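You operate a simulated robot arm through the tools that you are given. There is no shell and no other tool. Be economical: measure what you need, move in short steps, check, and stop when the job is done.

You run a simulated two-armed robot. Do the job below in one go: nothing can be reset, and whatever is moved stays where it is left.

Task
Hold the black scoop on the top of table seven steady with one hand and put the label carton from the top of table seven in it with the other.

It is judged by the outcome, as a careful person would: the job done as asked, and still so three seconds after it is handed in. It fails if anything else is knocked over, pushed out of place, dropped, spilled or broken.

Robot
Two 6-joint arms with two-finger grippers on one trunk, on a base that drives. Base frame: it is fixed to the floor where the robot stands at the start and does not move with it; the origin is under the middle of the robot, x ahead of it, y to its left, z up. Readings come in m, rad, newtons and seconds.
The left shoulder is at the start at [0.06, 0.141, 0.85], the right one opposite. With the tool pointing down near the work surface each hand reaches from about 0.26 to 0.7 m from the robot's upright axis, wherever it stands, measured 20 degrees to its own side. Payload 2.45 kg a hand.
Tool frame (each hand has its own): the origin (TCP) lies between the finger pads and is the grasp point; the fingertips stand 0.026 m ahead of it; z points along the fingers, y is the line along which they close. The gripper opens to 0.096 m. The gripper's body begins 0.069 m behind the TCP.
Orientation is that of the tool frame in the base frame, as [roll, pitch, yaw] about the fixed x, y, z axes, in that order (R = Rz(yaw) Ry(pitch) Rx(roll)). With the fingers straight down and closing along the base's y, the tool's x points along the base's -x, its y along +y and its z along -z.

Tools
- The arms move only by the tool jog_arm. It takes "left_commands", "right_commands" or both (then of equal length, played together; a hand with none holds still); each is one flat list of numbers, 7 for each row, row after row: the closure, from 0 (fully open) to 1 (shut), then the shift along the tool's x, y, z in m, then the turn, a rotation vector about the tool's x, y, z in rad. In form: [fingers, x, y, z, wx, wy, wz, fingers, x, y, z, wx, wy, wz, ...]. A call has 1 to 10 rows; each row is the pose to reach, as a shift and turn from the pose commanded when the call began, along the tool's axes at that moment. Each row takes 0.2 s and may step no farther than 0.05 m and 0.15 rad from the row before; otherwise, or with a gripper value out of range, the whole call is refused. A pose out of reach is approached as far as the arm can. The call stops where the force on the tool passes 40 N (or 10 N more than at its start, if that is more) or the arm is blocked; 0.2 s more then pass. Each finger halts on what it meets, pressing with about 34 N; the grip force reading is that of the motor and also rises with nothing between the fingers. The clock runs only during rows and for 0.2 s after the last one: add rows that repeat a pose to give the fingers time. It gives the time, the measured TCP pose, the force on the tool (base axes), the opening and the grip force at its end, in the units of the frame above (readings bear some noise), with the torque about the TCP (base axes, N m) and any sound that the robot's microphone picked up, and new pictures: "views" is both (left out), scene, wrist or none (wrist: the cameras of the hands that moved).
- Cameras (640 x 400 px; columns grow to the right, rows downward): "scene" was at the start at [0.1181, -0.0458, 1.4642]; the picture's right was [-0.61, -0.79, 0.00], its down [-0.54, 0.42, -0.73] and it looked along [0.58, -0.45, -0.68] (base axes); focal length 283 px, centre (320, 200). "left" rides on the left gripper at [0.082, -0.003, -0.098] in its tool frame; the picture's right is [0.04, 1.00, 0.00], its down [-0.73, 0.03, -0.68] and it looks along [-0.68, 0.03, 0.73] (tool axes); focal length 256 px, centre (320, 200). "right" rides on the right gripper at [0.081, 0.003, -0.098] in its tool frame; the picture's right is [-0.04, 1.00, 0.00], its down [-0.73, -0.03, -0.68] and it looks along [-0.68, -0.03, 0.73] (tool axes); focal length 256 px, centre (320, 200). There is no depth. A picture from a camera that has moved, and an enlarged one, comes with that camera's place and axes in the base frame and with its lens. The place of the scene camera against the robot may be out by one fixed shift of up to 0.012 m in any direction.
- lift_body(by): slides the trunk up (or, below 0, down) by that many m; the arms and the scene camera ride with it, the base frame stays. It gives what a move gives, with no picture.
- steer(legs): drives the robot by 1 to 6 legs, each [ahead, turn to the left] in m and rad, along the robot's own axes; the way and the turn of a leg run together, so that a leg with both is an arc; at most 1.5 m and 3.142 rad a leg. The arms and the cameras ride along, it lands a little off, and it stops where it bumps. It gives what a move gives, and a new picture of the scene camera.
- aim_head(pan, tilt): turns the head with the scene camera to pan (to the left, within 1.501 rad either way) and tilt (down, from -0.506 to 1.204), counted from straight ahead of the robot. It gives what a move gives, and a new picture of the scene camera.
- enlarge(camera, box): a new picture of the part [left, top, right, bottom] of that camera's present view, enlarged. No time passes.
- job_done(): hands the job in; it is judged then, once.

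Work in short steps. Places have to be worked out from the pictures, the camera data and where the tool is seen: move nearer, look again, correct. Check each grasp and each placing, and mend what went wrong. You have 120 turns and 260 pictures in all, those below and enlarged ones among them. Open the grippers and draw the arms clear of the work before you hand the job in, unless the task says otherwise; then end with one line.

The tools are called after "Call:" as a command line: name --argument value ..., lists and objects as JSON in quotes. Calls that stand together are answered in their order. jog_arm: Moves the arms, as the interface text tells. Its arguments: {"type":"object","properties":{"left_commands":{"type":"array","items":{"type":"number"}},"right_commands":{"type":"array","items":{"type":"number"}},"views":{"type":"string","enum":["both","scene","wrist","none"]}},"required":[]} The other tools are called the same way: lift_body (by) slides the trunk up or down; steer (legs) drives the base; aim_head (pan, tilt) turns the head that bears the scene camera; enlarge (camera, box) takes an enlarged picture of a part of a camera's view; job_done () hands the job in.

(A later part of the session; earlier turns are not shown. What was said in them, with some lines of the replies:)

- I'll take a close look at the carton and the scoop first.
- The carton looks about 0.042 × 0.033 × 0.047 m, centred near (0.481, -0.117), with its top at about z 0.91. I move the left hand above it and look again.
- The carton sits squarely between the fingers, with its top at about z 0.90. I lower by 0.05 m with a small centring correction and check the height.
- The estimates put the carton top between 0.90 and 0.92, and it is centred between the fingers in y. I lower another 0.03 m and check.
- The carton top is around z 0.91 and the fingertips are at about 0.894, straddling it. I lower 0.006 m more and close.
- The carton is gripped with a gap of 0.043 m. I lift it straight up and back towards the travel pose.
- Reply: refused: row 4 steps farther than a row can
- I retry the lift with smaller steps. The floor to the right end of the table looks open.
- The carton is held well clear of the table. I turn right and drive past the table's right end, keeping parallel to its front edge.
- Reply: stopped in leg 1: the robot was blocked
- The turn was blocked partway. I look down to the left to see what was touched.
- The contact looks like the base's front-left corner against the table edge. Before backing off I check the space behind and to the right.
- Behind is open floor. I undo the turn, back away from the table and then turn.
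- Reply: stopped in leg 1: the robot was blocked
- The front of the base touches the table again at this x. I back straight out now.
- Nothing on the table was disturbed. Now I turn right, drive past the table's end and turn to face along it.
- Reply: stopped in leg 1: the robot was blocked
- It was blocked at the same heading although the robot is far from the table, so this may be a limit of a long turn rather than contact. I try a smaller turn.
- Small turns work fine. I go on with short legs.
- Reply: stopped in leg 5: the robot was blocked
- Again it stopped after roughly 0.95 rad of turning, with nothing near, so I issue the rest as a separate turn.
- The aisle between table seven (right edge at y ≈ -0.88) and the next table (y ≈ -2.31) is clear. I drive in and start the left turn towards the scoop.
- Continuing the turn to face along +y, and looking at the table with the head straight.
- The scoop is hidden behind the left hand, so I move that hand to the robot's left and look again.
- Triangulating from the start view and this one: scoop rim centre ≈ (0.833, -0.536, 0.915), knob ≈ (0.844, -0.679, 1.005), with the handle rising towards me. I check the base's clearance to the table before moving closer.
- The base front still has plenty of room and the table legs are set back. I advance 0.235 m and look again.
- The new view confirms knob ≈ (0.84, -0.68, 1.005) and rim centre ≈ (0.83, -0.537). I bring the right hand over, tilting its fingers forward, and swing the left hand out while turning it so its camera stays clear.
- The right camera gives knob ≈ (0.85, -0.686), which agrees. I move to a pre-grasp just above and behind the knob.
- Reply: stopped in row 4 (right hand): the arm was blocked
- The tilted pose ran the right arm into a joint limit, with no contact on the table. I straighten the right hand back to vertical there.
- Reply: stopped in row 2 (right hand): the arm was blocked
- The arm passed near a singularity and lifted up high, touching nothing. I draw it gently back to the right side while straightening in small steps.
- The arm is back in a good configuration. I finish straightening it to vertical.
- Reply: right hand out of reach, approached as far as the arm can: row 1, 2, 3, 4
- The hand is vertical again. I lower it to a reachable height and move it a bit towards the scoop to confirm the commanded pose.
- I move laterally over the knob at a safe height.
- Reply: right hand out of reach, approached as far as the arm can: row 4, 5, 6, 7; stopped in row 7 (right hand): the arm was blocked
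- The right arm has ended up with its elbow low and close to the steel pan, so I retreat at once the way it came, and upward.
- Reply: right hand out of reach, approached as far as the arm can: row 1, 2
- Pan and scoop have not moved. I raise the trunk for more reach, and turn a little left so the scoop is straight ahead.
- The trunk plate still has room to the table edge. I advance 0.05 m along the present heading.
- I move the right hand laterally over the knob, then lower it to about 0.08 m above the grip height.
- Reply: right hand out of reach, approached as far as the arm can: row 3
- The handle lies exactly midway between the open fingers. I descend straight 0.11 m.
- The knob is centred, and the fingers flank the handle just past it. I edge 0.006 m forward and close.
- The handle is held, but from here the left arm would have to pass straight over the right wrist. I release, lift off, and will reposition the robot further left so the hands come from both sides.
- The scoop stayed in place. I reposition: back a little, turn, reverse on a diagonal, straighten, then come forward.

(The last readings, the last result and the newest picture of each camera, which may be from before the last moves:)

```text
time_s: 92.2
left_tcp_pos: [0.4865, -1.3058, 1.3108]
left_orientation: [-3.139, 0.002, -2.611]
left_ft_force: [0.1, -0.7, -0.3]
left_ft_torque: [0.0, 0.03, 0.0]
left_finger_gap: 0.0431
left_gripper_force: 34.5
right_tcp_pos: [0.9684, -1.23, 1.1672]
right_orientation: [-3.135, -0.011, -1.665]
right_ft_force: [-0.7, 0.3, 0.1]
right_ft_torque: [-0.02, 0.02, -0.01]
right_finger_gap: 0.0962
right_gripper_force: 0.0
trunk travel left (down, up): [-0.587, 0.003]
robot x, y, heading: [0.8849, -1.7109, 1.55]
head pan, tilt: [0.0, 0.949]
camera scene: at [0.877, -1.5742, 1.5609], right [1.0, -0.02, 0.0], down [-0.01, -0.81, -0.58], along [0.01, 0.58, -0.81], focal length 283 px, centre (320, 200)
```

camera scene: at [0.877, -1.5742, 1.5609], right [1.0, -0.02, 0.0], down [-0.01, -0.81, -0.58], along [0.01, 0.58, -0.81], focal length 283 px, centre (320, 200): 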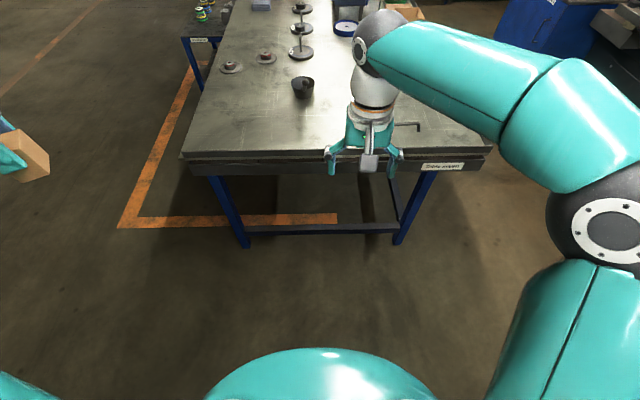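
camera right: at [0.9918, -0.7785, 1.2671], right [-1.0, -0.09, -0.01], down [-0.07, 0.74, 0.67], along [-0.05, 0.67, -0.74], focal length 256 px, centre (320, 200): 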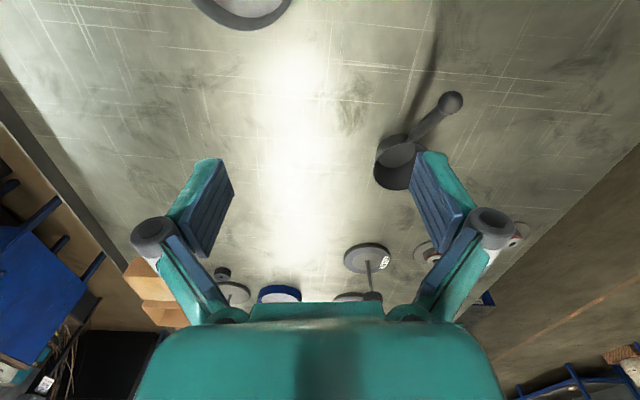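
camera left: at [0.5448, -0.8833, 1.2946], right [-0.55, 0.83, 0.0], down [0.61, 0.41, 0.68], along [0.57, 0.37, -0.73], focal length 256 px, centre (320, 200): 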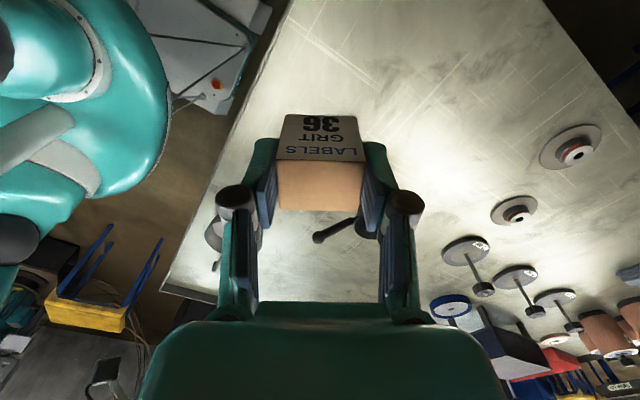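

Well placed. I straighten slightly and come forward to y ≈ -1.19.

Call:
steer --legs '[[0, 0.03], [0.52, 0]]'

```text
time_s: 95.6
left_tcp_pos: [0.4661, -0.8022, 1.312]
left_orientation: [-3.138, 0.002, -2.576]
left_ft_force: [1.4, -0.3, -0.4]
left_ft_torque: [0.0, 0.04, 0.04]
left_finger_gap: 0.0429
left_gripper_force: 34.2
right_tcp_pos: [0.944, -0.7082, 1.167]
right_orientation: [-3.134, -0.01, -1.63]
right_ft_force: [0.6, 0.0, -0.9]
right_ft_torque: [0.01, 0.01, 0.01]
right_finger_gap: 0.0958
right_gripper_force: 0.1
trunk travel left (down, up): [-0.587, 0.003]
robot x, y, heading: [0.8756, -1.1955, 1.586]
head pan, tilt: [0.0, 0.949]
camera scene: at [0.8645, -1.055, 1.5608], right [1.0, 0.02, 0.0], down [0.01, -0.81, -0.58], along [-0.01, 0.58, -0.81], focal length 283 px, centre (320, 200)
```

scene: 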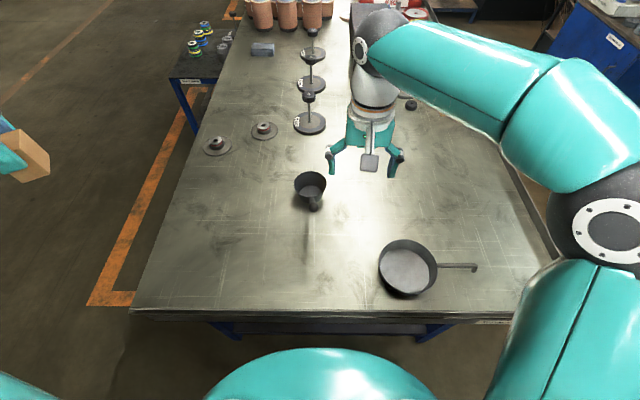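

The robot now stands at (0.876, -1.196), facing the scoop squarely. I bring the right hand to a pre-grasp tilted about 30° from the right, with its closing axis across the handle.

Call:
jog_arm --right_commands '[0, -0.0105, 0.012, 0.02, -0.103, 0.021, 0.055, 0, -0.021, 0.024, 0.04, -0.206, 0.042, 0.11, 0, -0.032, 0.036, 0.065, -0.309, 0.063, 0.166, 0, -0.042, 0.048, 0.09, -0.412, 0.084, 0.221, 0, -0.0526, 0.059, 0.117, -0.515, 0.105, 0.276, 0, -0.0526, 0.059, 0.117, -0.515, 0.105, 0.276]'

Call:
enlarge --camera "scene" --box '[240, 100, 400, 250]'

```text
time_s: 97.0
left_tcp_pos: [0.4653, -0.8023, 1.3127]
left_orientation: [-3.14, 0.002, -2.578]
left_ft_force: [-0.7, -0.1, -0.2]
left_ft_torque: [-0.01, -0.01, -0.02]
left_finger_gap: 0.0429
left_gripper_force: 34.2
right_tcp_pos: [0.892, -0.6549, 1.0514]
right_orientation: [2.652, -0.178, -1.871]
right_ft_force: [0.3, -0.1, -0.4]
right_ft_torque: [0.02, -0.02, -0.01]
right_finger_gap: 0.0962
right_gripper_force: 0.1
trunk travel left (down, up): [-0.587, 0.003]
robot x, y, heading: [0.8749, -1.1963, 1.586]
head pan, tilt: [0.0, 0.949]
camera scene: at [0.864, -1.0561, 1.5609], right [1.0, 0.02, 0.0], down [0.01, -0.81, -0.58], along [-0.01, 0.58, -0.81], focal length 283 px, centre (320, 200)
camera right: at [0.9143, -0.7303, 1.1531], right [-0.81, 0.38, 0.46], down [0.57, 0.69, 0.45], along [-0.14, 0.62, -0.77], focal length 256 px, centre (320, 200)
```

scene: 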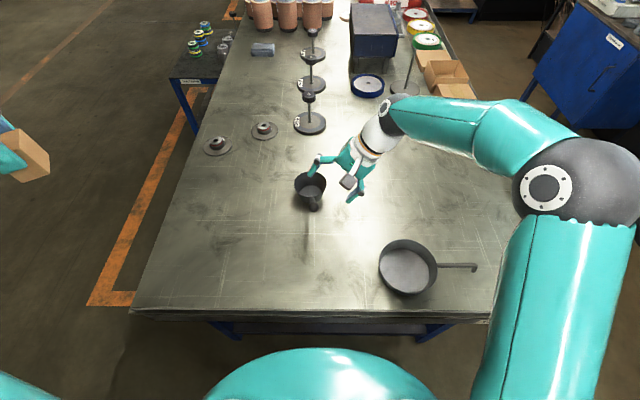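
right: 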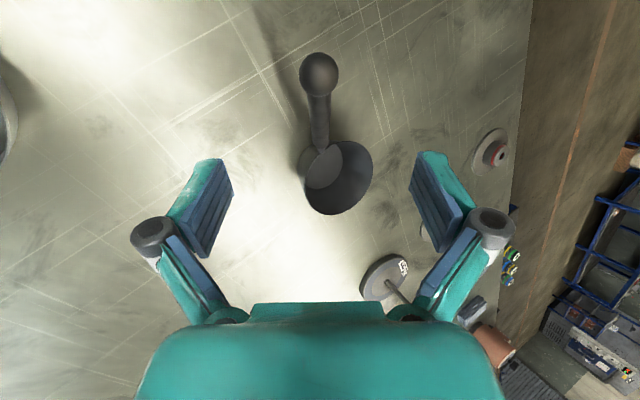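

```text
2.67 times, centred on (320, 175) of scene
camera zoom: at [0.864, -1.0561, 1.5609], right [1.0, 0.02, 0.0], down [0.01, -0.81, -0.58], along [-0.01, 0.58, -0.81], focal length 754 px, centre (320, 267)
```

zoom: 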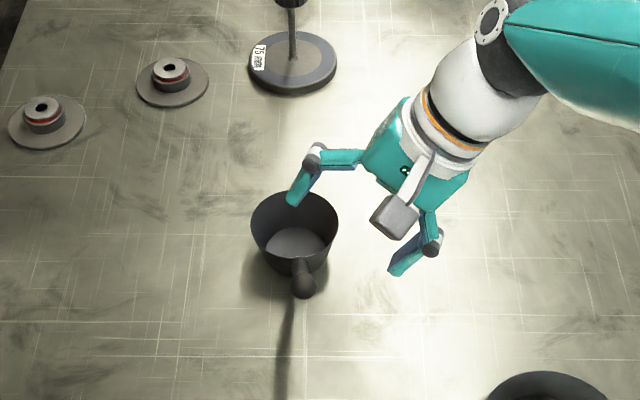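

The handle is aligned and centred between the fingers. I advance along the tool axis by 0.086 m.

Call:
jog_arm --right_commands '[0, 0, 0, 0.03, 0, 0, 0, 0, 0, 0, 0.06, 0, 0, 0, 0, 0, 0, 0.086, 0, 0, 0, 0, 0, 0, 0.086, 0, 0, 0]' --views "wrist"

Call:
enlarge --camera "scene" --box '[240, 100, 400, 250]'

```text
time_s: 98.0
left_tcp_pos: [0.4668, -0.8031, 1.313]
left_orientation: [-3.14, 0.002, -2.578]
left_ft_force: [-0.1, -0.8, -0.8]
left_ft_torque: [0.03, 0.01, -0.04]
left_finger_gap: 0.0431
left_gripper_force: 34.0
right_tcp_pos: [0.848, -0.6575, 0.9749]
right_orientation: [2.651, -0.178, -1.87]
right_ft_force: [0.4, -0.1, -0.3]
right_ft_torque: [0.02, -0.01, 0.0]
right_finger_gap: 0.0958
right_gripper_force: 0.1
trunk travel left (down, up): [-0.587, 0.003]
robot x, y, heading: [0.8748, -1.1951, 1.582]
head pan, tilt: [0.0, 0.949]
camera right: at [0.8697, -0.7323, 1.0763], right [-0.81, 0.38, 0.46], down [0.57, 0.69, 0.45], along [-0.14, 0.62, -0.77], focal length 256 px, centre (320, 200)
```

right: 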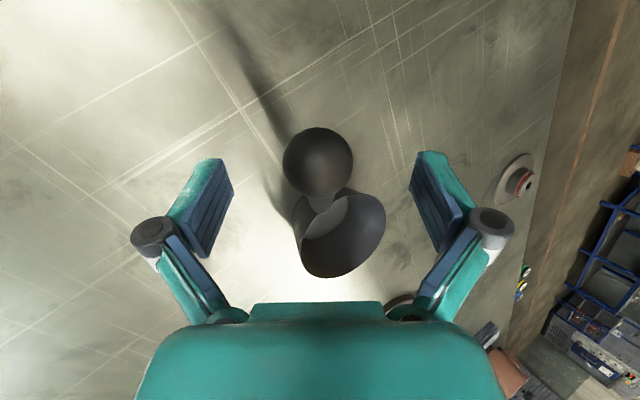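

```text
2.67 times, centred on (320, 175) of scene
camera zoom: at [0.8646, -1.0559, 1.5608], right [1.0, 0.02, 0.0], down [0.01, -0.81, -0.58], along [-0.01, 0.58, -0.81], focal length 754 px, centre (320, 267)
```

zoom: 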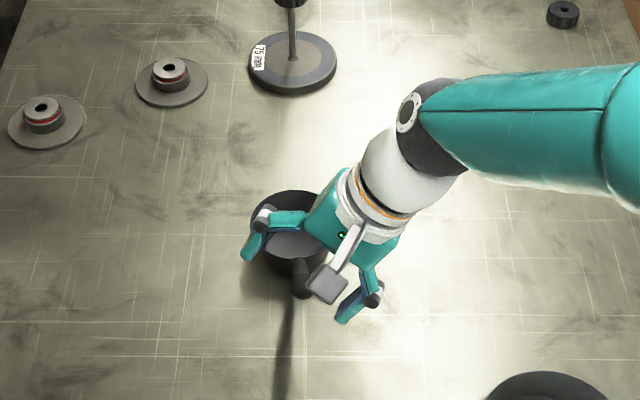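

Same relation to the knob as in the earlier good grasp. I close on the handle.

Call:
jog_arm --right_commands '[0.4, -0.004, 0, 0, 0, 0, 0, 0.6, -0.004, 0, 0, 0, 0, 0, 0.75, -0.004, 0, 0, 0, 0, 0, 0.95, -0.004, 0, 0, 0, 0, 0, 0.95, -0.004, 0, 0, 0, 0, 0, 0.95, -0.004, 0, 0, 0, 0, 0]'

Call:
enlarge --camera "scene" --box '[240, 100, 400, 250]'

```text
time_s: 99.4
left_tcp_pos: [0.4664, -0.8026, 1.3118]
left_orientation: [-3.14, 0.002, -2.579]
left_ft_force: [0.4, -1.0, 0.2]
left_ft_torque: [0.0, 0.01, 0.0]
left_finger_gap: 0.0429
left_gripper_force: 34.0
right_tcp_pos: [0.8482, -0.6517, 0.9746]
right_orientation: [2.654, -0.178, -1.871]
right_ft_force: [0.3, 0.4, -0.1]
right_ft_torque: [-0.14, -0.04, 0.01]
right_finger_gap: 0.0155
right_gripper_force: 34.2
trunk travel left (down, up): [-0.587, 0.003]
robot x, y, heading: [0.8726, -1.1957, 1.586]
head pan, tilt: [0.0, 0.949]
camera scene: at [0.8643, -1.0552, 1.5608], right [1.0, 0.02, 0.0], down [0.01, -0.81, -0.58], along [-0.01, 0.58, -0.81], focal length 283 px, centre (320, 200)
camera right: at [0.8698, -0.7273, 1.0761], right [-0.81, 0.38, 0.46], down [0.57, 0.69, 0.45], along [-0.14, 0.62, -0.77], focal length 256 px, centre (320, 200)
```

scene: 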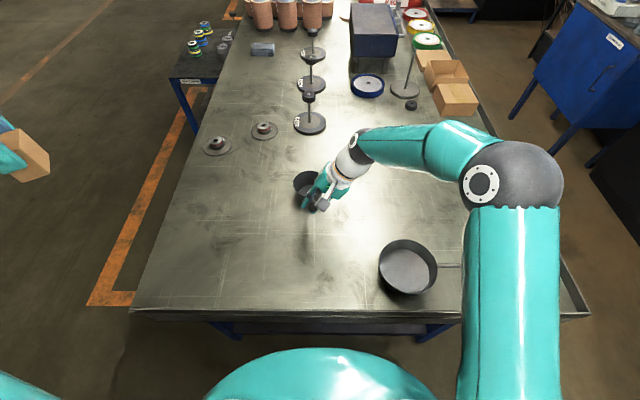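
right: 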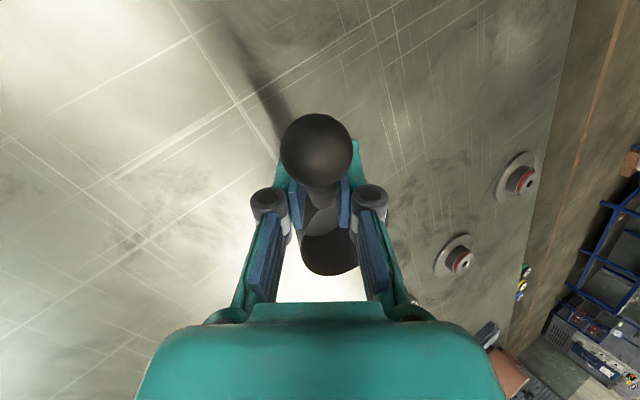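

```text
2.67 times, centred on (320, 175) of scene
camera zoom: at [0.8643, -1.0552, 1.5608], right [1.0, 0.02, 0.0], down [0.01, -0.81, -0.58], along [-0.01, 0.58, -0.81], focal length 754 px, centre (320, 267)
```

zoom: 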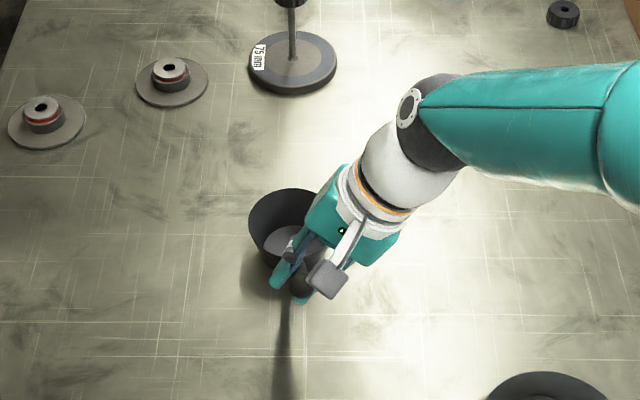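

The handle is gripped with a gap of 0.0155 m and the scoop has not shifted. Now I bring the left hand with the carton in from the left, turning its camera further outward.

Call:
jog_arm --left_commands '[0.7, -0.042, 0.0145, 0.016, 0, 0, 0.136, 0.7, -0.084, 0.029, 0.032, 0, 0, 0.272, 0.7, -0.126, 0.0435, 0.048, 0, 0, 0.408, 0.7, -0.168, 0.058, 0.064, 0, 0, 0.544, 0.7, -0.21, 0.0725, 0.08, 0, 0, 0.68, 0.7, -0.252, 0.087, 0.096, 0, 0, 0.816, 0.7, -0.294, 0.1017, 0.113, 0, 0, 0.95, 0.7, -0.294, 0.1017, 0.113, 0, 0, 0.95]'

```text
time_s: 101.2
left_tcp_pos: [0.6622, -0.5903, 1.1843]
left_orientation: [-3.141, 0.003, 2.754]
left_ft_force: [0.7, -0.1, -1.6]
left_ft_torque: [0.01, -0.03, 0.03]
left_finger_gap: 0.0429
left_gripper_force: 34.0
left hand out of reach, approached as far as the arm can: row 6, 7, 8
right_tcp_pos: [0.8481, -0.6532, 0.9736]
right_orientation: [2.652, -0.179, -1.871]
right_ft_force: [-0.3, 0.5, -0.7]
right_ft_torque: [-0.11, -0.03, -0.02]
right_finger_gap: 0.0152
right_gripper_force: 34.2
trunk travel left (down, up): [-0.587, 0.003]
robot x, y, heading: [0.8746, -1.1967, 1.591]
head pan, tilt: [0.0, 0.949]
camera scene: at [0.8637, -1.056, 1.5608], right [1.0, 0.02, 0.0], down [0.01, -0.81, -0.58], along [-0.01, 0.58, -0.81], focal length 283 px, centre (320, 200)
camera left: at [0.5844, -0.5628, 1.2825], right [0.34, 0.94, 0.0], down [0.69, -0.25, 0.68], along [0.64, -0.23, -0.73], focal length 256 px, centre (320, 200)
```

scene: 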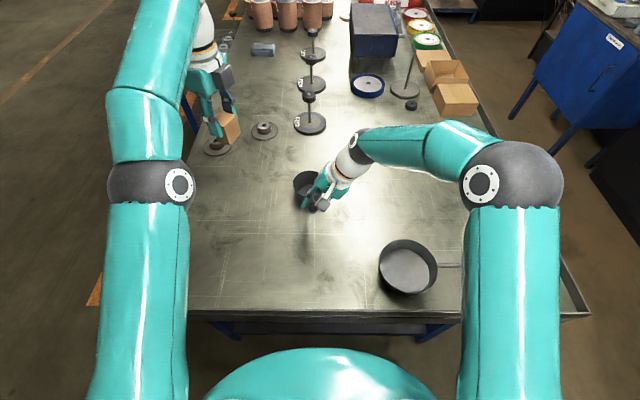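
left: 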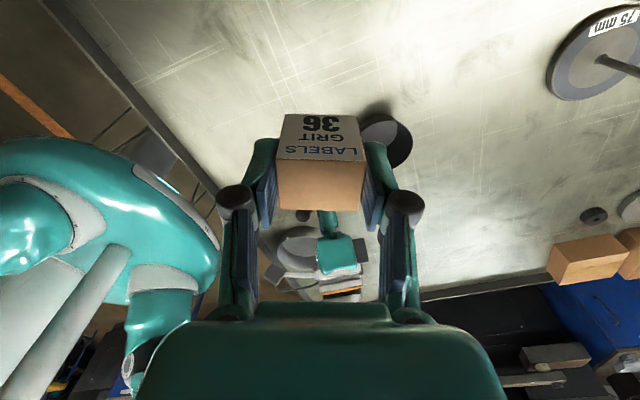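

The arm is near its height limit, so I lower to z ≈ 1.0 beside the cup first, where the reach is better.

Call:
jog_arm --left_commands '[0.7, -0.004, 0.005, 0.045, 0, 0, 0, 0.7, -0.012, 0.015, 0.09, 0, 0, 0, 0.7, -0.025, 0.03, 0.13, 0, 0, 0, 0.7, -0.035, 0.04, 0.16, 0, 0, 0, 0.7, -0.042, 0.05, 0.184, 0, 0, 0, 0.7, -0.042, 0.05, 0.184, 0, 0, 0]'

Call:
enlarge --camera "scene" --box '[200, 90, 400, 250]'

```text
time_s: 102.6
left_tcp_pos: [0.7228, -0.5631, 1.0025]
left_orientation: [-3.141, 0.005, 2.755]
left_ft_force: [0.4, 0.6, -1.1]
left_ft_torque: [0.02, 0.01, 0.01]
left_finger_gap: 0.0431
left_gripper_force: 33.4
right_tcp_pos: [0.8488, -0.6525, 0.9745]
right_orientation: [2.654, -0.178, -1.871]
right_ft_force: [0.5, -0.5, -1.4]
right_ft_torque: [-0.1, -0.02, 0.02]
right_finger_gap: 0.0153
right_gripper_force: 33.7
trunk travel left (down, up): [-0.587, 0.003]
robot x, y, heading: [0.8768, -1.1961, 1.582]
head pan, tilt: [0.0, 0.949]
camera scene: at [0.8643, -1.0554, 1.5608], right [1.0, 0.02, 0.0], down [0.01, -0.81, -0.58], along [-0.01, 0.58, -0.81], focal length 283 px, centre (320, 200)
camera left: at [0.6448, -0.5348, 1.1011], right [0.34, 0.94, 0.0], down [0.69, -0.25, 0.68], along [0.64, -0.23, -0.73], focal length 256 px, centre (320, 200)
```

scene: 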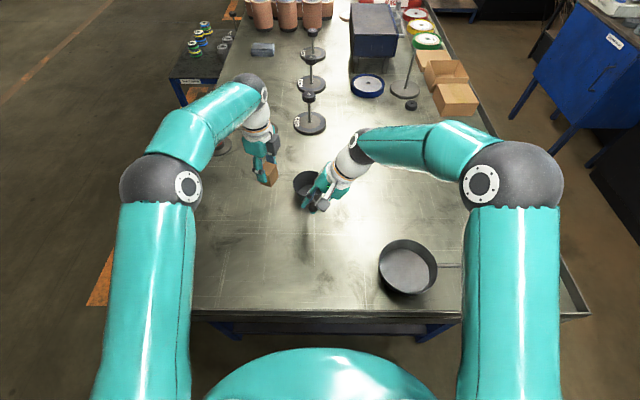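
left: 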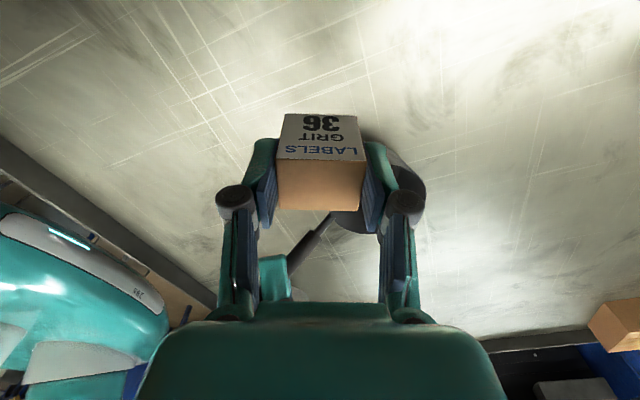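

```text
2.50 times, centred on (300, 170) of scene
camera zoom: at [0.8643, -1.0554, 1.5608], right [1.0, 0.02, 0.0], down [0.01, -0.81, -0.58], along [-0.01, 0.58, -0.81], focal length 707 px, centre (370, 275)
```

zoom: 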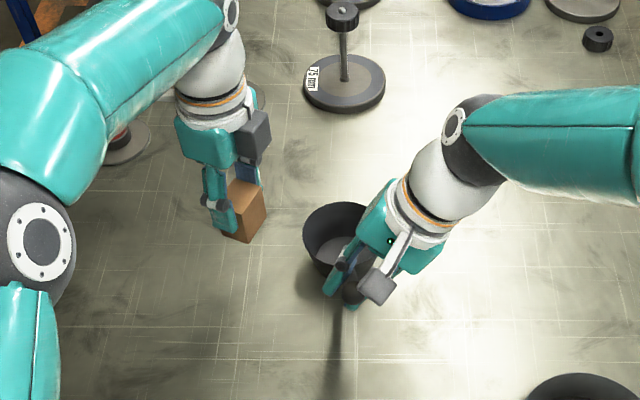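

The carton is beside the cup, its bottom at about 0.95 and the rim at about 0.92. I slide it over the cup centre at this height.

Call:
jog_arm --left_commands '[0.7, -0.025, 0.018, -0.004, 0, 0, 0, 0.7, -0.05, 0.036, -0.004, 0, 0, 0, 0.7, -0.07, 0.05, -0.002, 0, 0, 0, 0.7, -0.0898, 0.0658, 0, 0, 0, 0, 0.7, -0.0898, 0.0658, 0, 0, 0, 0]'

Call:
enlarge --camera "scene" --box '[240, 100, 400, 250]'

Call:
enlarge --camera "left" --box '[220, 80, 460, 260]'

```text
time_s: 103.8
left_tcp_pos: [0.8314, -0.5441, 0.9997]
left_orientation: [-3.139, 0.004, 2.757]
left_ft_force: [0.5, -0.1, -1.1]
left_ft_torque: [-0.02, 0.02, 0.03]
left_finger_gap: 0.0431
left_gripper_force: 33.9
left hand out of reach, approached as far as the arm can: row 4, 5
right_tcp_pos: [0.8481, -0.6509, 0.9736]
right_orientation: [2.653, -0.177, -1.871]
right_ft_force: [-0.4, -0.1, -1.5]
right_ft_torque: [-0.13, -0.01, 0.02]
right_finger_gap: 0.0152
right_gripper_force: 34.3
trunk travel left (down, up): [-0.587, 0.003]
robot x, y, heading: [0.877, -1.1959, 1.584]
head pan, tilt: [0.0, 0.949]
camera scene: at [0.864, -1.054, 1.5606], right [1.0, 0.02, 0.0], down [0.01, -0.81, -0.58], along [-0.01, 0.58, -0.81], focal length 283 px, centre (320, 200)
camera left: at [0.7536, -0.5163, 1.0983], right [0.34, 0.94, 0.0], down [0.69, -0.25, 0.68], along [0.64, -0.23, -0.73], focal length 256 px, centre (320, 200)
```

scene: 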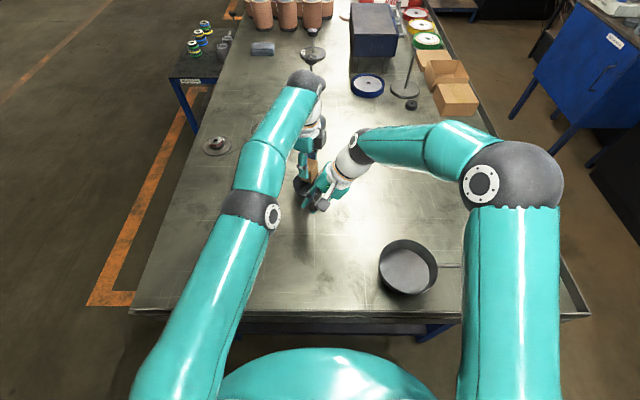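
left: 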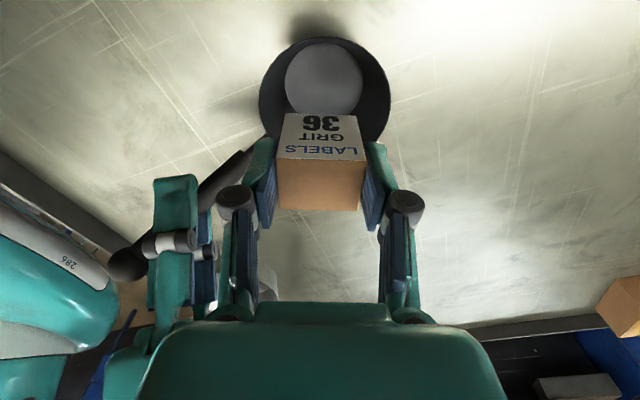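

```text
2.67 times, centred on (320, 175) of scene
camera zoom: at [0.864, -1.054, 1.5606], right [1.0, 0.02, 0.0], down [0.01, -0.81, -0.58], along [-0.01, 0.58, -0.81], focal length 754 px, centre (320, 267)
```

zoom: 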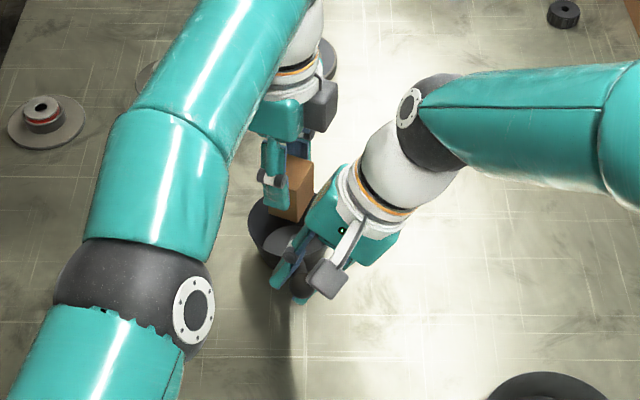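

```text
2.22 times, centred on (340, 170) of left
camera zoom: at [0.7536, -0.5163, 1.0983], right [0.34, 0.94, 0.0], down [0.69, -0.25, 0.68], along [0.64, -0.23, -0.73], focal length 569 px, centre (276, 267)
```

zoom: 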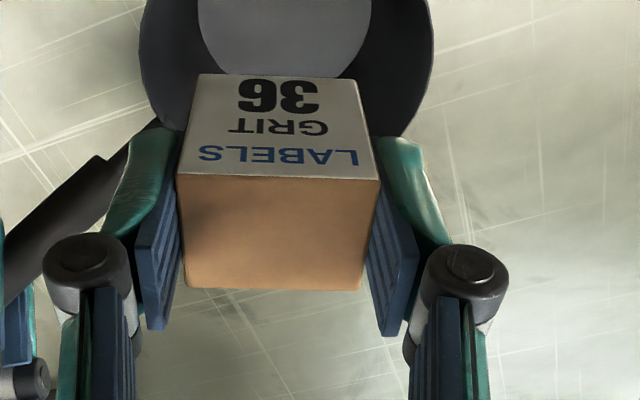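

From the left camera the cup centre is about (0.824, -0.537), so I need a small shift of -0.007 in x and +0.007 in y. I shift and lower the carton partway into the cup.

Call:
jog_arm --left_commands '[0.7, 0.009, 0.004, 0, 0, 0, 0, 0.7, 0.009, 0.004, 0.02, 0, 0, 0, 0.7, 0.009, 0.004, 0.04, 0, 0, 0, 0.7, 0.009, 0.004, 0.04, 0, 0, 0]'

Call:
enlarge --camera "scene" --box '[270, 130, 370, 220]'

Call:
enlarge --camera "left" --box '[120, 50, 440, 280]'

```text
time_s: 104.8
left_tcp_pos: [0.8237, -0.536, 0.961]
left_orientation: [3.141, 0.003, 2.756]
left_ft_force: [0.1, -0.1, -1.3]
left_ft_torque: [0.0, -0.02, 0.0]
left_finger_gap: 0.043
left_gripper_force: 33.4
left hand out of reach, approached as far as the arm can: row 1
right_tcp_pos: [0.8485, -0.6515, 0.9737]
right_orientation: [2.652, -0.178, -1.871]
right_ft_force: [0.1, 1.1, -1.1]
right_ft_torque: [-0.12, -0.02, -0.02]
right_finger_gap: 0.0152
right_gripper_force: 33.6
trunk travel left (down, up): [-0.587, 0.003]
robot x, y, heading: [0.8746, -1.1951, 1.589]
head pan, tilt: [0.0, 0.949]
camera scene: at [0.8645, -1.0548, 1.5607], right [1.0, 0.02, 0.0], down [0.01, -0.81, -0.58], along [-0.01, 0.58, -0.81], focal length 283 px, centre (320, 200)
camera left: at [0.7467, -0.5088, 1.0589], right [0.34, 0.94, 0.0], down [0.69, -0.25, 0.68], along [0.64, -0.23, -0.73], focal length 256 px, centre (320, 200)
```

scene: 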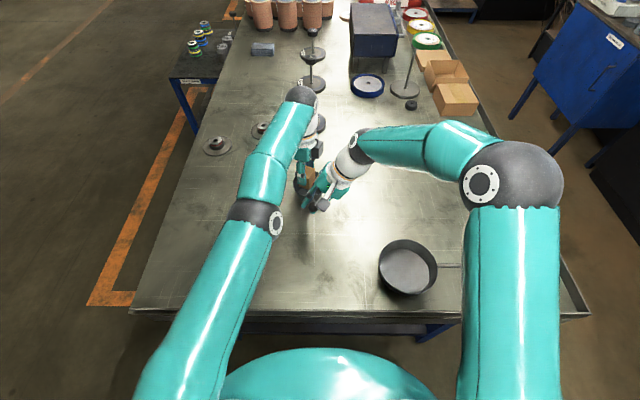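
left: 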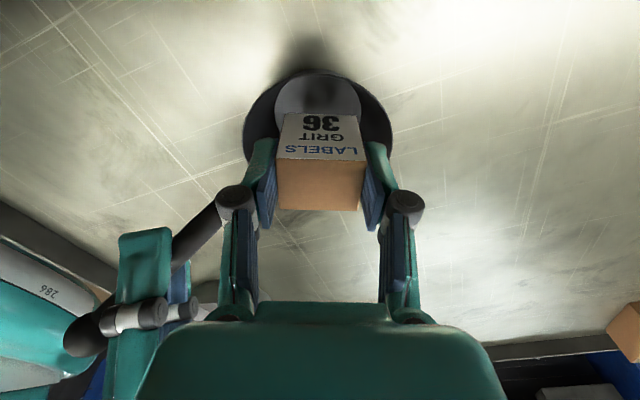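

```text
4.44 times, centred on (320, 175) of scene
camera zoom: at [0.8645, -1.0548, 1.5607], right [1.0, 0.02, 0.0], down [0.01, -0.81, -0.58], along [-0.01, 0.58, -0.81], focal length 1257 px, centre (320, 311)
```

zoom: 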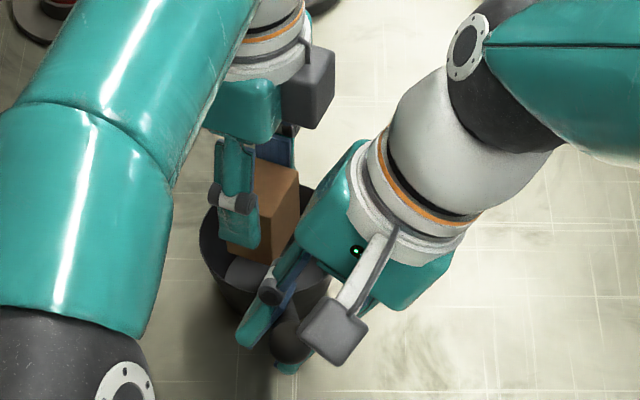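

```text
1.74 times, centred on (280, 165) of left
camera zoom: at [0.7467, -0.5088, 1.0589], right [0.34, 0.94, 0.0], down [0.69, -0.25, 0.68], along [0.64, -0.23, -0.73], focal length 445 px, centre (390, 261)
```

zoom: 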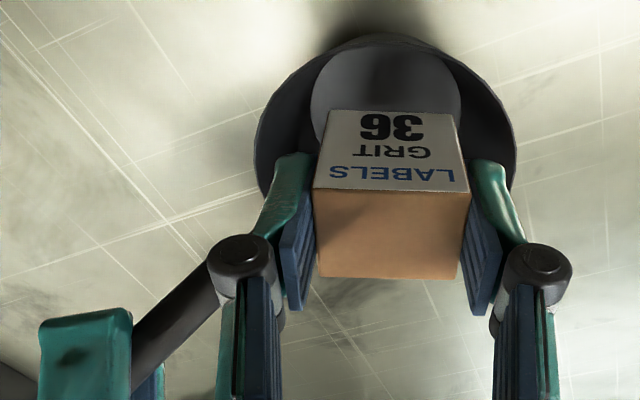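

The carton is centred over the cup floor in the left view. I lower 0.036 m more, watching the force.

Call:
jog_arm --left_commands '[0.7, 0, 0, 0.014, 0, 0, 0, 0.7, 0, 0, 0.026, 0, 0, 0, 0.7, 0, 0, 0.036, 0, 0, 0, 0.7, 0, 0, 0.036, 0, 0, 0]' --views "wrist"

Call:
enlarge --camera "left" --box '[120, 50, 440, 280]'

Call:
enlarge --camera "scene" --box '[270, 130, 370, 220]'

```text
time_s: 105.8
left_tcp_pos: [0.8239, -0.5365, 0.9235]
left_orientation: [-3.142, 0.005, 2.755]
left_ft_force: [1.9, -2.8, 0.6]
left_ft_torque: [-0.14, -0.06, -0.04]
left_finger_gap: 0.0432
left_gripper_force: 34.2
right_tcp_pos: [0.8489, -0.6514, 0.9743]
right_orientation: [2.652, -0.177, -1.871]
right_ft_force: [-2.0, 2.9, -1.6]
right_ft_torque: [-0.03, 0.1, 0.12]
right_finger_gap: 0.0152
right_gripper_force: 34.4
trunk travel left (down, up): [-0.587, 0.003]
robot x, y, heading: [0.8753, -1.2005, 1.586]
head pan, tilt: [0.0, 0.949]
camera left: at [0.7462, -0.5085, 1.0222], right [0.34, 0.94, 0.0], down [0.69, -0.25, 0.68], along [0.64, -0.23, -0.73], focal length 256 px, centre (320, 200)
```

left: 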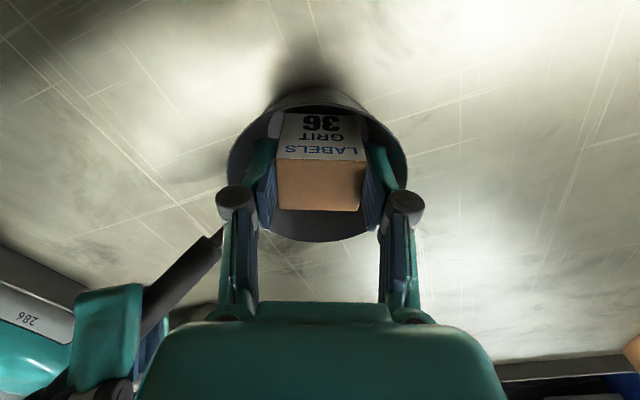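

```text
1.74 times, centred on (280, 165) of left
camera zoom: at [0.7462, -0.5085, 1.0222], right [0.34, 0.94, 0.0], down [0.69, -0.25, 0.68], along [0.64, -0.23, -0.73], focal length 445 px, centre (390, 261)
```

zoom: 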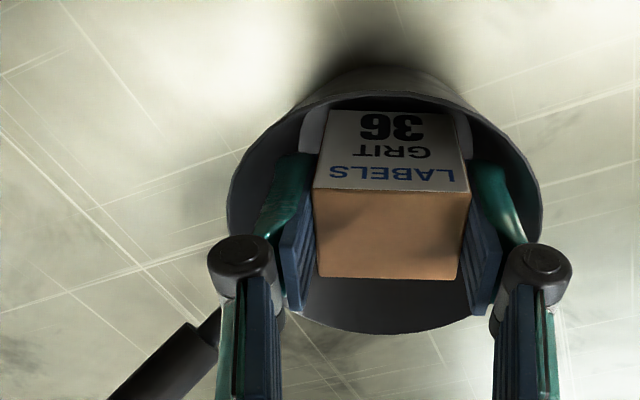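

```text
4.44 times, centred on (320, 175) of scene
camera zoom: at [0.8643, -1.055, 1.5608], right [1.0, 0.02, 0.0], down [0.01, -0.81, -0.58], along [-0.01, 0.58, -0.81], focal length 1257 px, centre (320, 311)
```

zoom: 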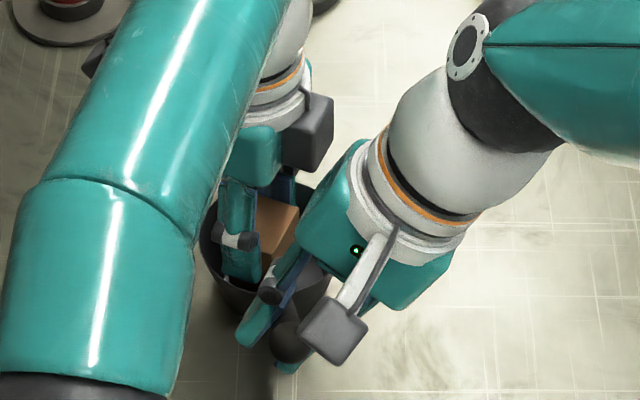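

There is a light lateral contact of about 3 N, likely a finger against the rim. I rise 0.004 m, shift 0.002 m away, and open just enough to let go of the carton.

Call:
jog_arm --left_commands '[0.7, 0, -0.002, -0.004, 0, 0, 0, 0.54, 0, -0.002, -0.004, 0, 0, 0, 0.5, 0, -0.002, -0.004, 0, 0, 0, 0.46, 0, -0.002, -0.004, 0, 0, 0, 0.46, 0, -0.002, -0.004, 0, 0, 0]' --views "wrist"

Call:
enlarge --camera "left" --box '[120, 50, 440, 280]'

```text
time_s: 107.0
left_tcp_pos: [0.8225, -0.5365, 0.9276]
left_orientation: [-3.14, 0.004, 2.754]
left_ft_force: [2.3, 0.0, -0.6]
left_ft_torque: [-0.03, -0.05, 0.01]
left_finger_gap: 0.0505
left_gripper_force: 0.1
right_tcp_pos: [0.8489, -0.652, 0.9734]
right_orientation: [2.653, -0.179, -1.871]
right_ft_force: [-1.4, -0.5, -0.7]
right_ft_torque: [-0.05, 0.14, 0.19]
right_finger_gap: 0.0152
right_gripper_force: 33.6
trunk travel left (down, up): [-0.587, 0.003]
robot x, y, heading: [0.8734, -1.1959, 1.584]
head pan, tilt: [0.0, 0.949]
camera left: at [0.745, -0.5083, 1.0255], right [0.34, 0.94, 0.0], down [0.69, -0.25, 0.68], along [0.64, -0.23, -0.73], focal length 256 px, centre (320, 200)
```

left: 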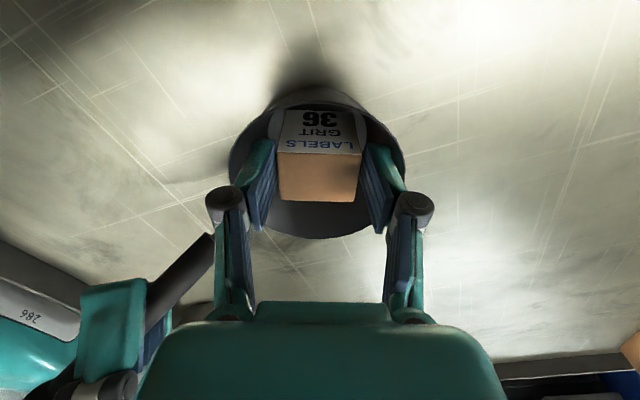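

```text
1.74 times, centred on (280, 165) of left
camera zoom: at [0.745, -0.5083, 1.0255], right [0.34, 0.94, 0.0], down [0.69, -0.25, 0.68], along [0.64, -0.23, -0.73], focal length 445 px, centre (390, 261)
```

zoom: 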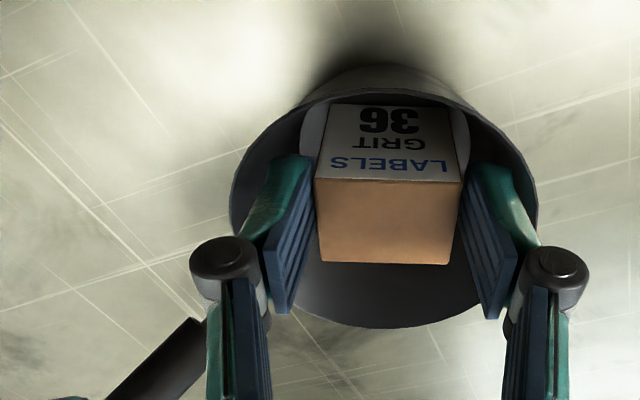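

The carton has settled on the cup floor and is free of the pads. I lift the left hand straight up.

Call:
jog_arm --left_commands '[0.46, 0, 0.0015, 0, 0, 0, 0, 0.46, 0, 0.0015, -0.015, 0, 0, 0, 0.46, 0, 0.0015, -0.035, 0, 0, 0, 0.46, 0.005, 0.0, -0.065, 0, 0, 0, 0.46, 0.03, 0.0, -0.085, 0, 0, 0, 0.46, 0.06, 0.0, -0.1, 0, 0, 0]'

Call:
enlarge --camera "scene" --box '[270, 130, 370, 220]'

```text
time_s: 108.4
left_tcp_pos: [0.7659, -0.5368, 1.0262]
left_orientation: [-3.141, 0.003, 2.755]
left_ft_force: [-0.4, 0.0, -0.1]
left_ft_torque: [0.04, -0.06, -0.01]
left_finger_gap: 0.0515
left_gripper_force: 0.2
left hand out of reach, approached as far as the arm can: row 4, 5, 6
right_tcp_pos: [0.8482, -0.6529, 0.9739]
right_orientation: [2.652, -0.179, -1.871]
right_ft_force: [-0.6, 0.1, -1.4]
right_ft_torque: [-0.21, -0.06, 0.01]
right_finger_gap: 0.0154
right_gripper_force: 34.1
trunk travel left (down, up): [-0.587, 0.003]
robot x, y, heading: [0.8702, -1.2007, 1.591]
head pan, tilt: [0.0, 0.949]
camera scene: at [0.8636, -1.0556, 1.5608], right [1.0, 0.02, 0.0], down [0.01, -0.81, -0.58], along [-0.01, 0.58, -0.81], focal length 283 px, centre (320, 200)
camera left: at [0.6877, -0.5096, 1.1247], right [0.34, 0.94, 0.0], down [0.69, -0.25, 0.68], along [0.64, -0.23, -0.73], focal length 256 px, centre (320, 200)
```

scene: 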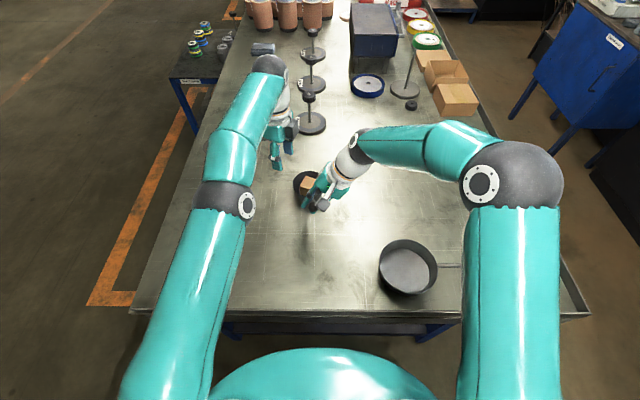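
left: 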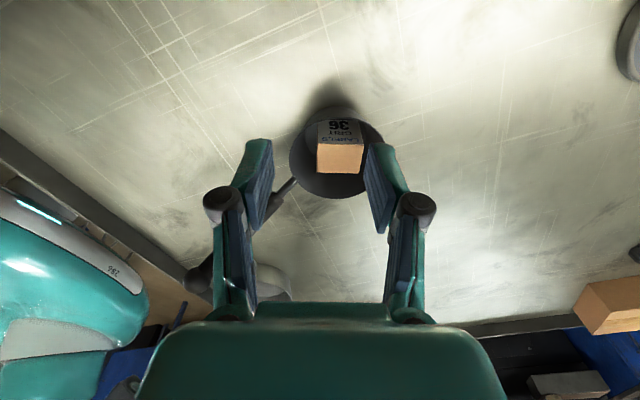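

```text
4.44 times, centred on (320, 175) of scene
camera zoom: at [0.8636, -1.0556, 1.5608], right [1.0, 0.02, 0.0], down [0.01, -0.81, -0.58], along [-0.01, 0.58, -0.81], focal length 1257 px, centre (320, 311)
```

zoom: 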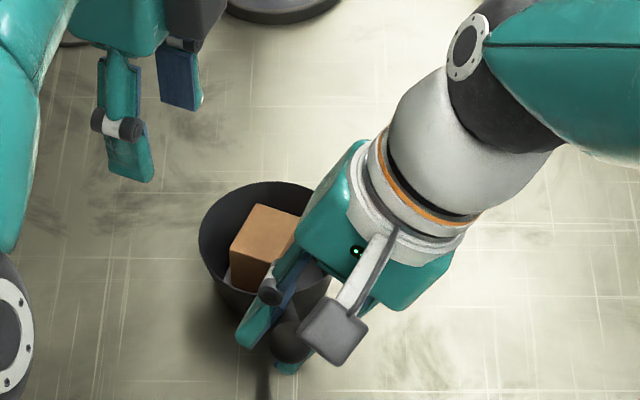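

The carton sits upright inside the scoop. I withdraw the left hand to the left, then open the right gripper gently.

Call:
jog_arm --left_commands '[0.46, 0.03, -0.01, -0.01, 0, 0, 0, 0.3, 0.06, -0.03, -0.03, 0, 0, 0, 0.1, 0.09, -0.06, -0.05, 0, 0, 0, 0, 0.12, -0.09, -0.07, 0, 0, 0, 0, 0.15, -0.12, -0.08, 0, 0, 0, 0, 0.15, -0.12, -0.08, 0, 0, 0]' --views "none"

Call:
jog_arm --right_commands '[0.75, 0, 0, 0, 0, 0, 0, 0.6, 0, 0, 0, 0, 0, 0, 0.4, 0, 0, 0, 0, 0, 0, 0.2, 0, 0, 0, 0, 0, 0, 0, 0, 0, 0, 0, 0, 0, 0, 0, 0, 0, 0, 0, 0, 0, 0, 0, 0, 0, 0, 0]'

Call:
enlarge --camera "scene" --box '[270, 130, 370, 220]'

```text
time_s: 109.8
left_tcp_pos: [0.5833, -0.5915, 1.1019]
left_orientation: [3.141, 0.004, 2.754]
left_ft_force: [0.6, 0.2, -0.3]
left_ft_torque: [-0.02, 0.03, -0.01]
left_finger_gap: 0.0959
left_gripper_force: 0.1
right_tcp_pos: [0.8485, -0.6522, 0.9739]
right_orientation: [2.652, -0.179, -1.871]
right_ft_force: [-0.1, 0.2, -2.1]
right_ft_torque: [-0.19, 0.01, 0.0]
right_finger_gap: 0.0151
right_gripper_force: 33.8
trunk travel left (down, up): [-0.587, 0.003]
robot x, y, heading: [0.8734, -1.1943, 1.589]
head pan, tilt: [0.0, 0.949]
```

```text
time_s: 111.4
left_tcp_pos: [0.5825, -0.5925, 1.1031]
left_orientation: [-3.141, 0.003, 2.755]
left_ft_force: [-0.3, -0.3, 0.8]
left_ft_torque: [0.03, 0.0, 0.04]
left_finger_gap: 0.0959
left_gripper_force: 0.1
right_tcp_pos: [0.8474, -0.6533, 0.9751]
right_orientation: [2.653, -0.178, -1.87]
right_ft_force: [0.3, 1.0, -0.3]
right_ft_torque: [-0.02, 0.02, -0.02]
right_finger_gap: 0.0959
right_gripper_force: 0.0
trunk travel left (down, up): [-0.587, 0.003]
robot x, y, heading: [0.8738, -1.1983, 1.584]
head pan, tilt: [0.0, 0.949]
camera scene: at [0.8643, -1.0551, 1.5608], right [1.0, 0.02, 0.0], down [0.01, -0.81, -0.58], along [-0.01, 0.58, -0.81], focal length 283 px, centre (320, 200)
camera right: at [0.8698, -0.7273, 1.0761], right [-0.81, 0.38, 0.46], down [0.57, 0.69, 0.45], along [-0.14, 0.62, -0.77], focal length 256 px, centre (320, 200)
```

scene: 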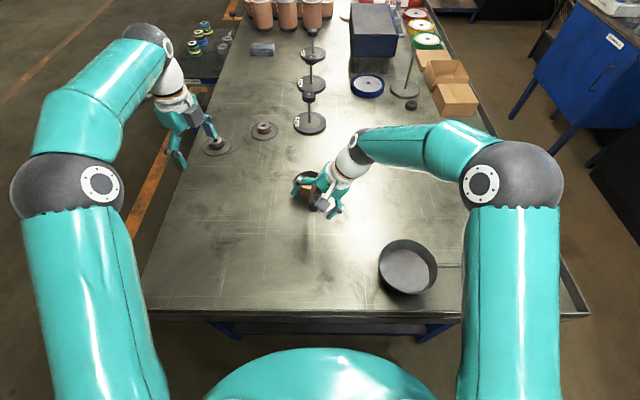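
right: 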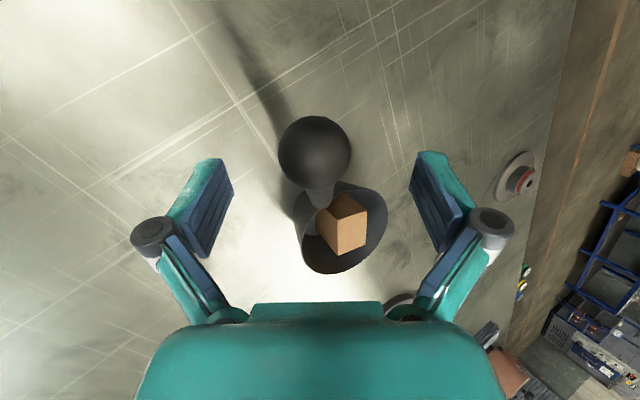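

```text
4.44 times, centred on (320, 175) of scene
camera zoom: at [0.8643, -1.0551, 1.5608], right [1.0, 0.02, 0.0], down [0.01, -0.81, -0.58], along [-0.01, 0.58, -0.81], focal length 1257 px, centre (320, 311)
```

zoom: 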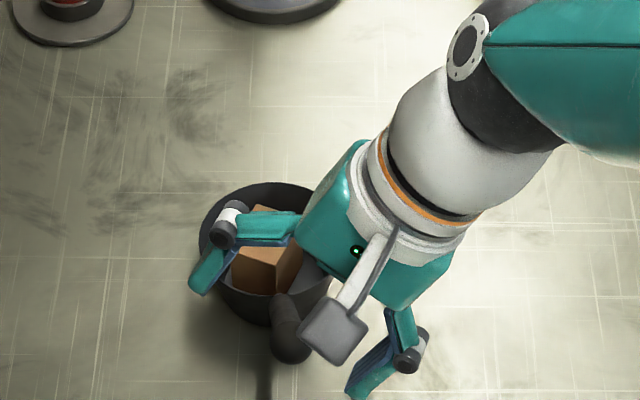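

The scoop stands by itself with the carton inside. I back the right hand out along its tool axis and lift it away.

Call:
jog_arm --right_commands '[0, 0.004, 0, -0.03, 0, 0, 0, 0, 0.004, 0, -0.07, 0, 0, 0, 0, 0.004, 0, -0.11, 0, 0, 0, 0, 0.004, -0.02, -0.15, 0, 0, 0, 0, 0.004, -0.05, -0.18, 0, 0, 0, 0, 0.004, -0.08, -0.2, 0, 0, 0]'

Call:
enlarge --camera "scene" --box '[240, 110, 380, 240]'

```text
time_s: 112.8
left_tcp_pos: [0.5834, -0.592, 1.1041]
left_orientation: [3.14, 0.002, 2.756]
left_ft_force: [0.4, -0.6, 0.3]
left_ft_torque: [0.02, 0.0, -0.01]
left_finger_gap: 0.0959
left_gripper_force: 0.1
right_tcp_pos: [1.0099, -0.6807, 1.11]
right_orientation: [2.653, -0.177, -1.871]
right_ft_force: [0.9, -0.1, -0.1]
right_ft_torque: [-0.01, 0.03, -0.02]
right_finger_gap: 0.096
right_gripper_force: 0.2
trunk travel left (down, up): [-0.587, 0.003]
robot x, y, heading: [0.8711, -1.1961, 1.583]
head pan, tilt: [0.0, 0.949]
camera scene: at [0.8653, -1.0561, 1.5609], right [1.0, 0.02, 0.0], down [0.01, -0.81, -0.58], along [-0.01, 0.58, -0.81], focal length 283 px, centre (320, 200)
camera right: at [1.0317, -0.7561, 1.2126], right [-0.81, 0.38, 0.46], down [0.57, 0.69, 0.45], along [-0.14, 0.62, -0.77], focal length 256 px, centre (320, 200)
```

scene: 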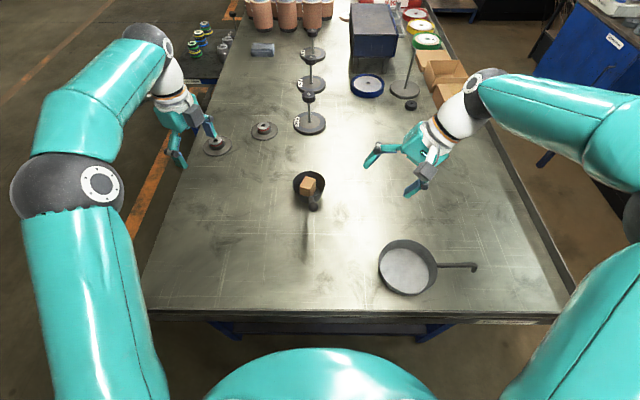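
right: 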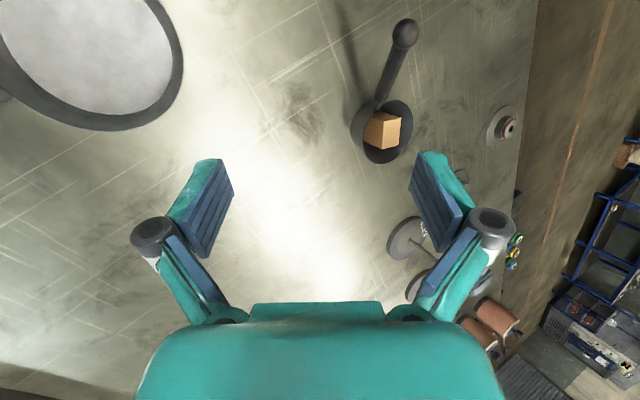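

```text
3.08 times, centred on (310, 175) of scene
camera zoom: at [0.8653, -1.0561, 1.5609], right [1.0, 0.02, 0.0], down [0.01, -0.81, -0.58], along [-0.01, 0.58, -0.81], focal length 870 px, centre (351, 277)
```

zoom: 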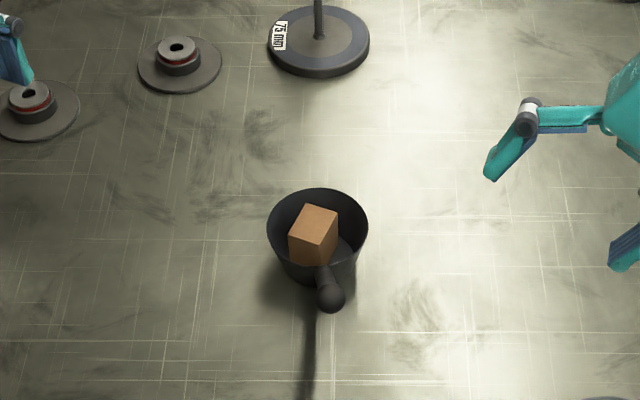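

The carton rests in the scoop, the scoop stands in its place, both grippers are open and clear, and nothing else was disturbed. I hand the job in.

Call:
job_done

```text
The job is handed in.
```

The label carton is in the black scoop on table seven. I held the scoop by its handle with the right hand while the left hand put the carton in. Both grippers are now open and clear, and nothing else on the table moved.
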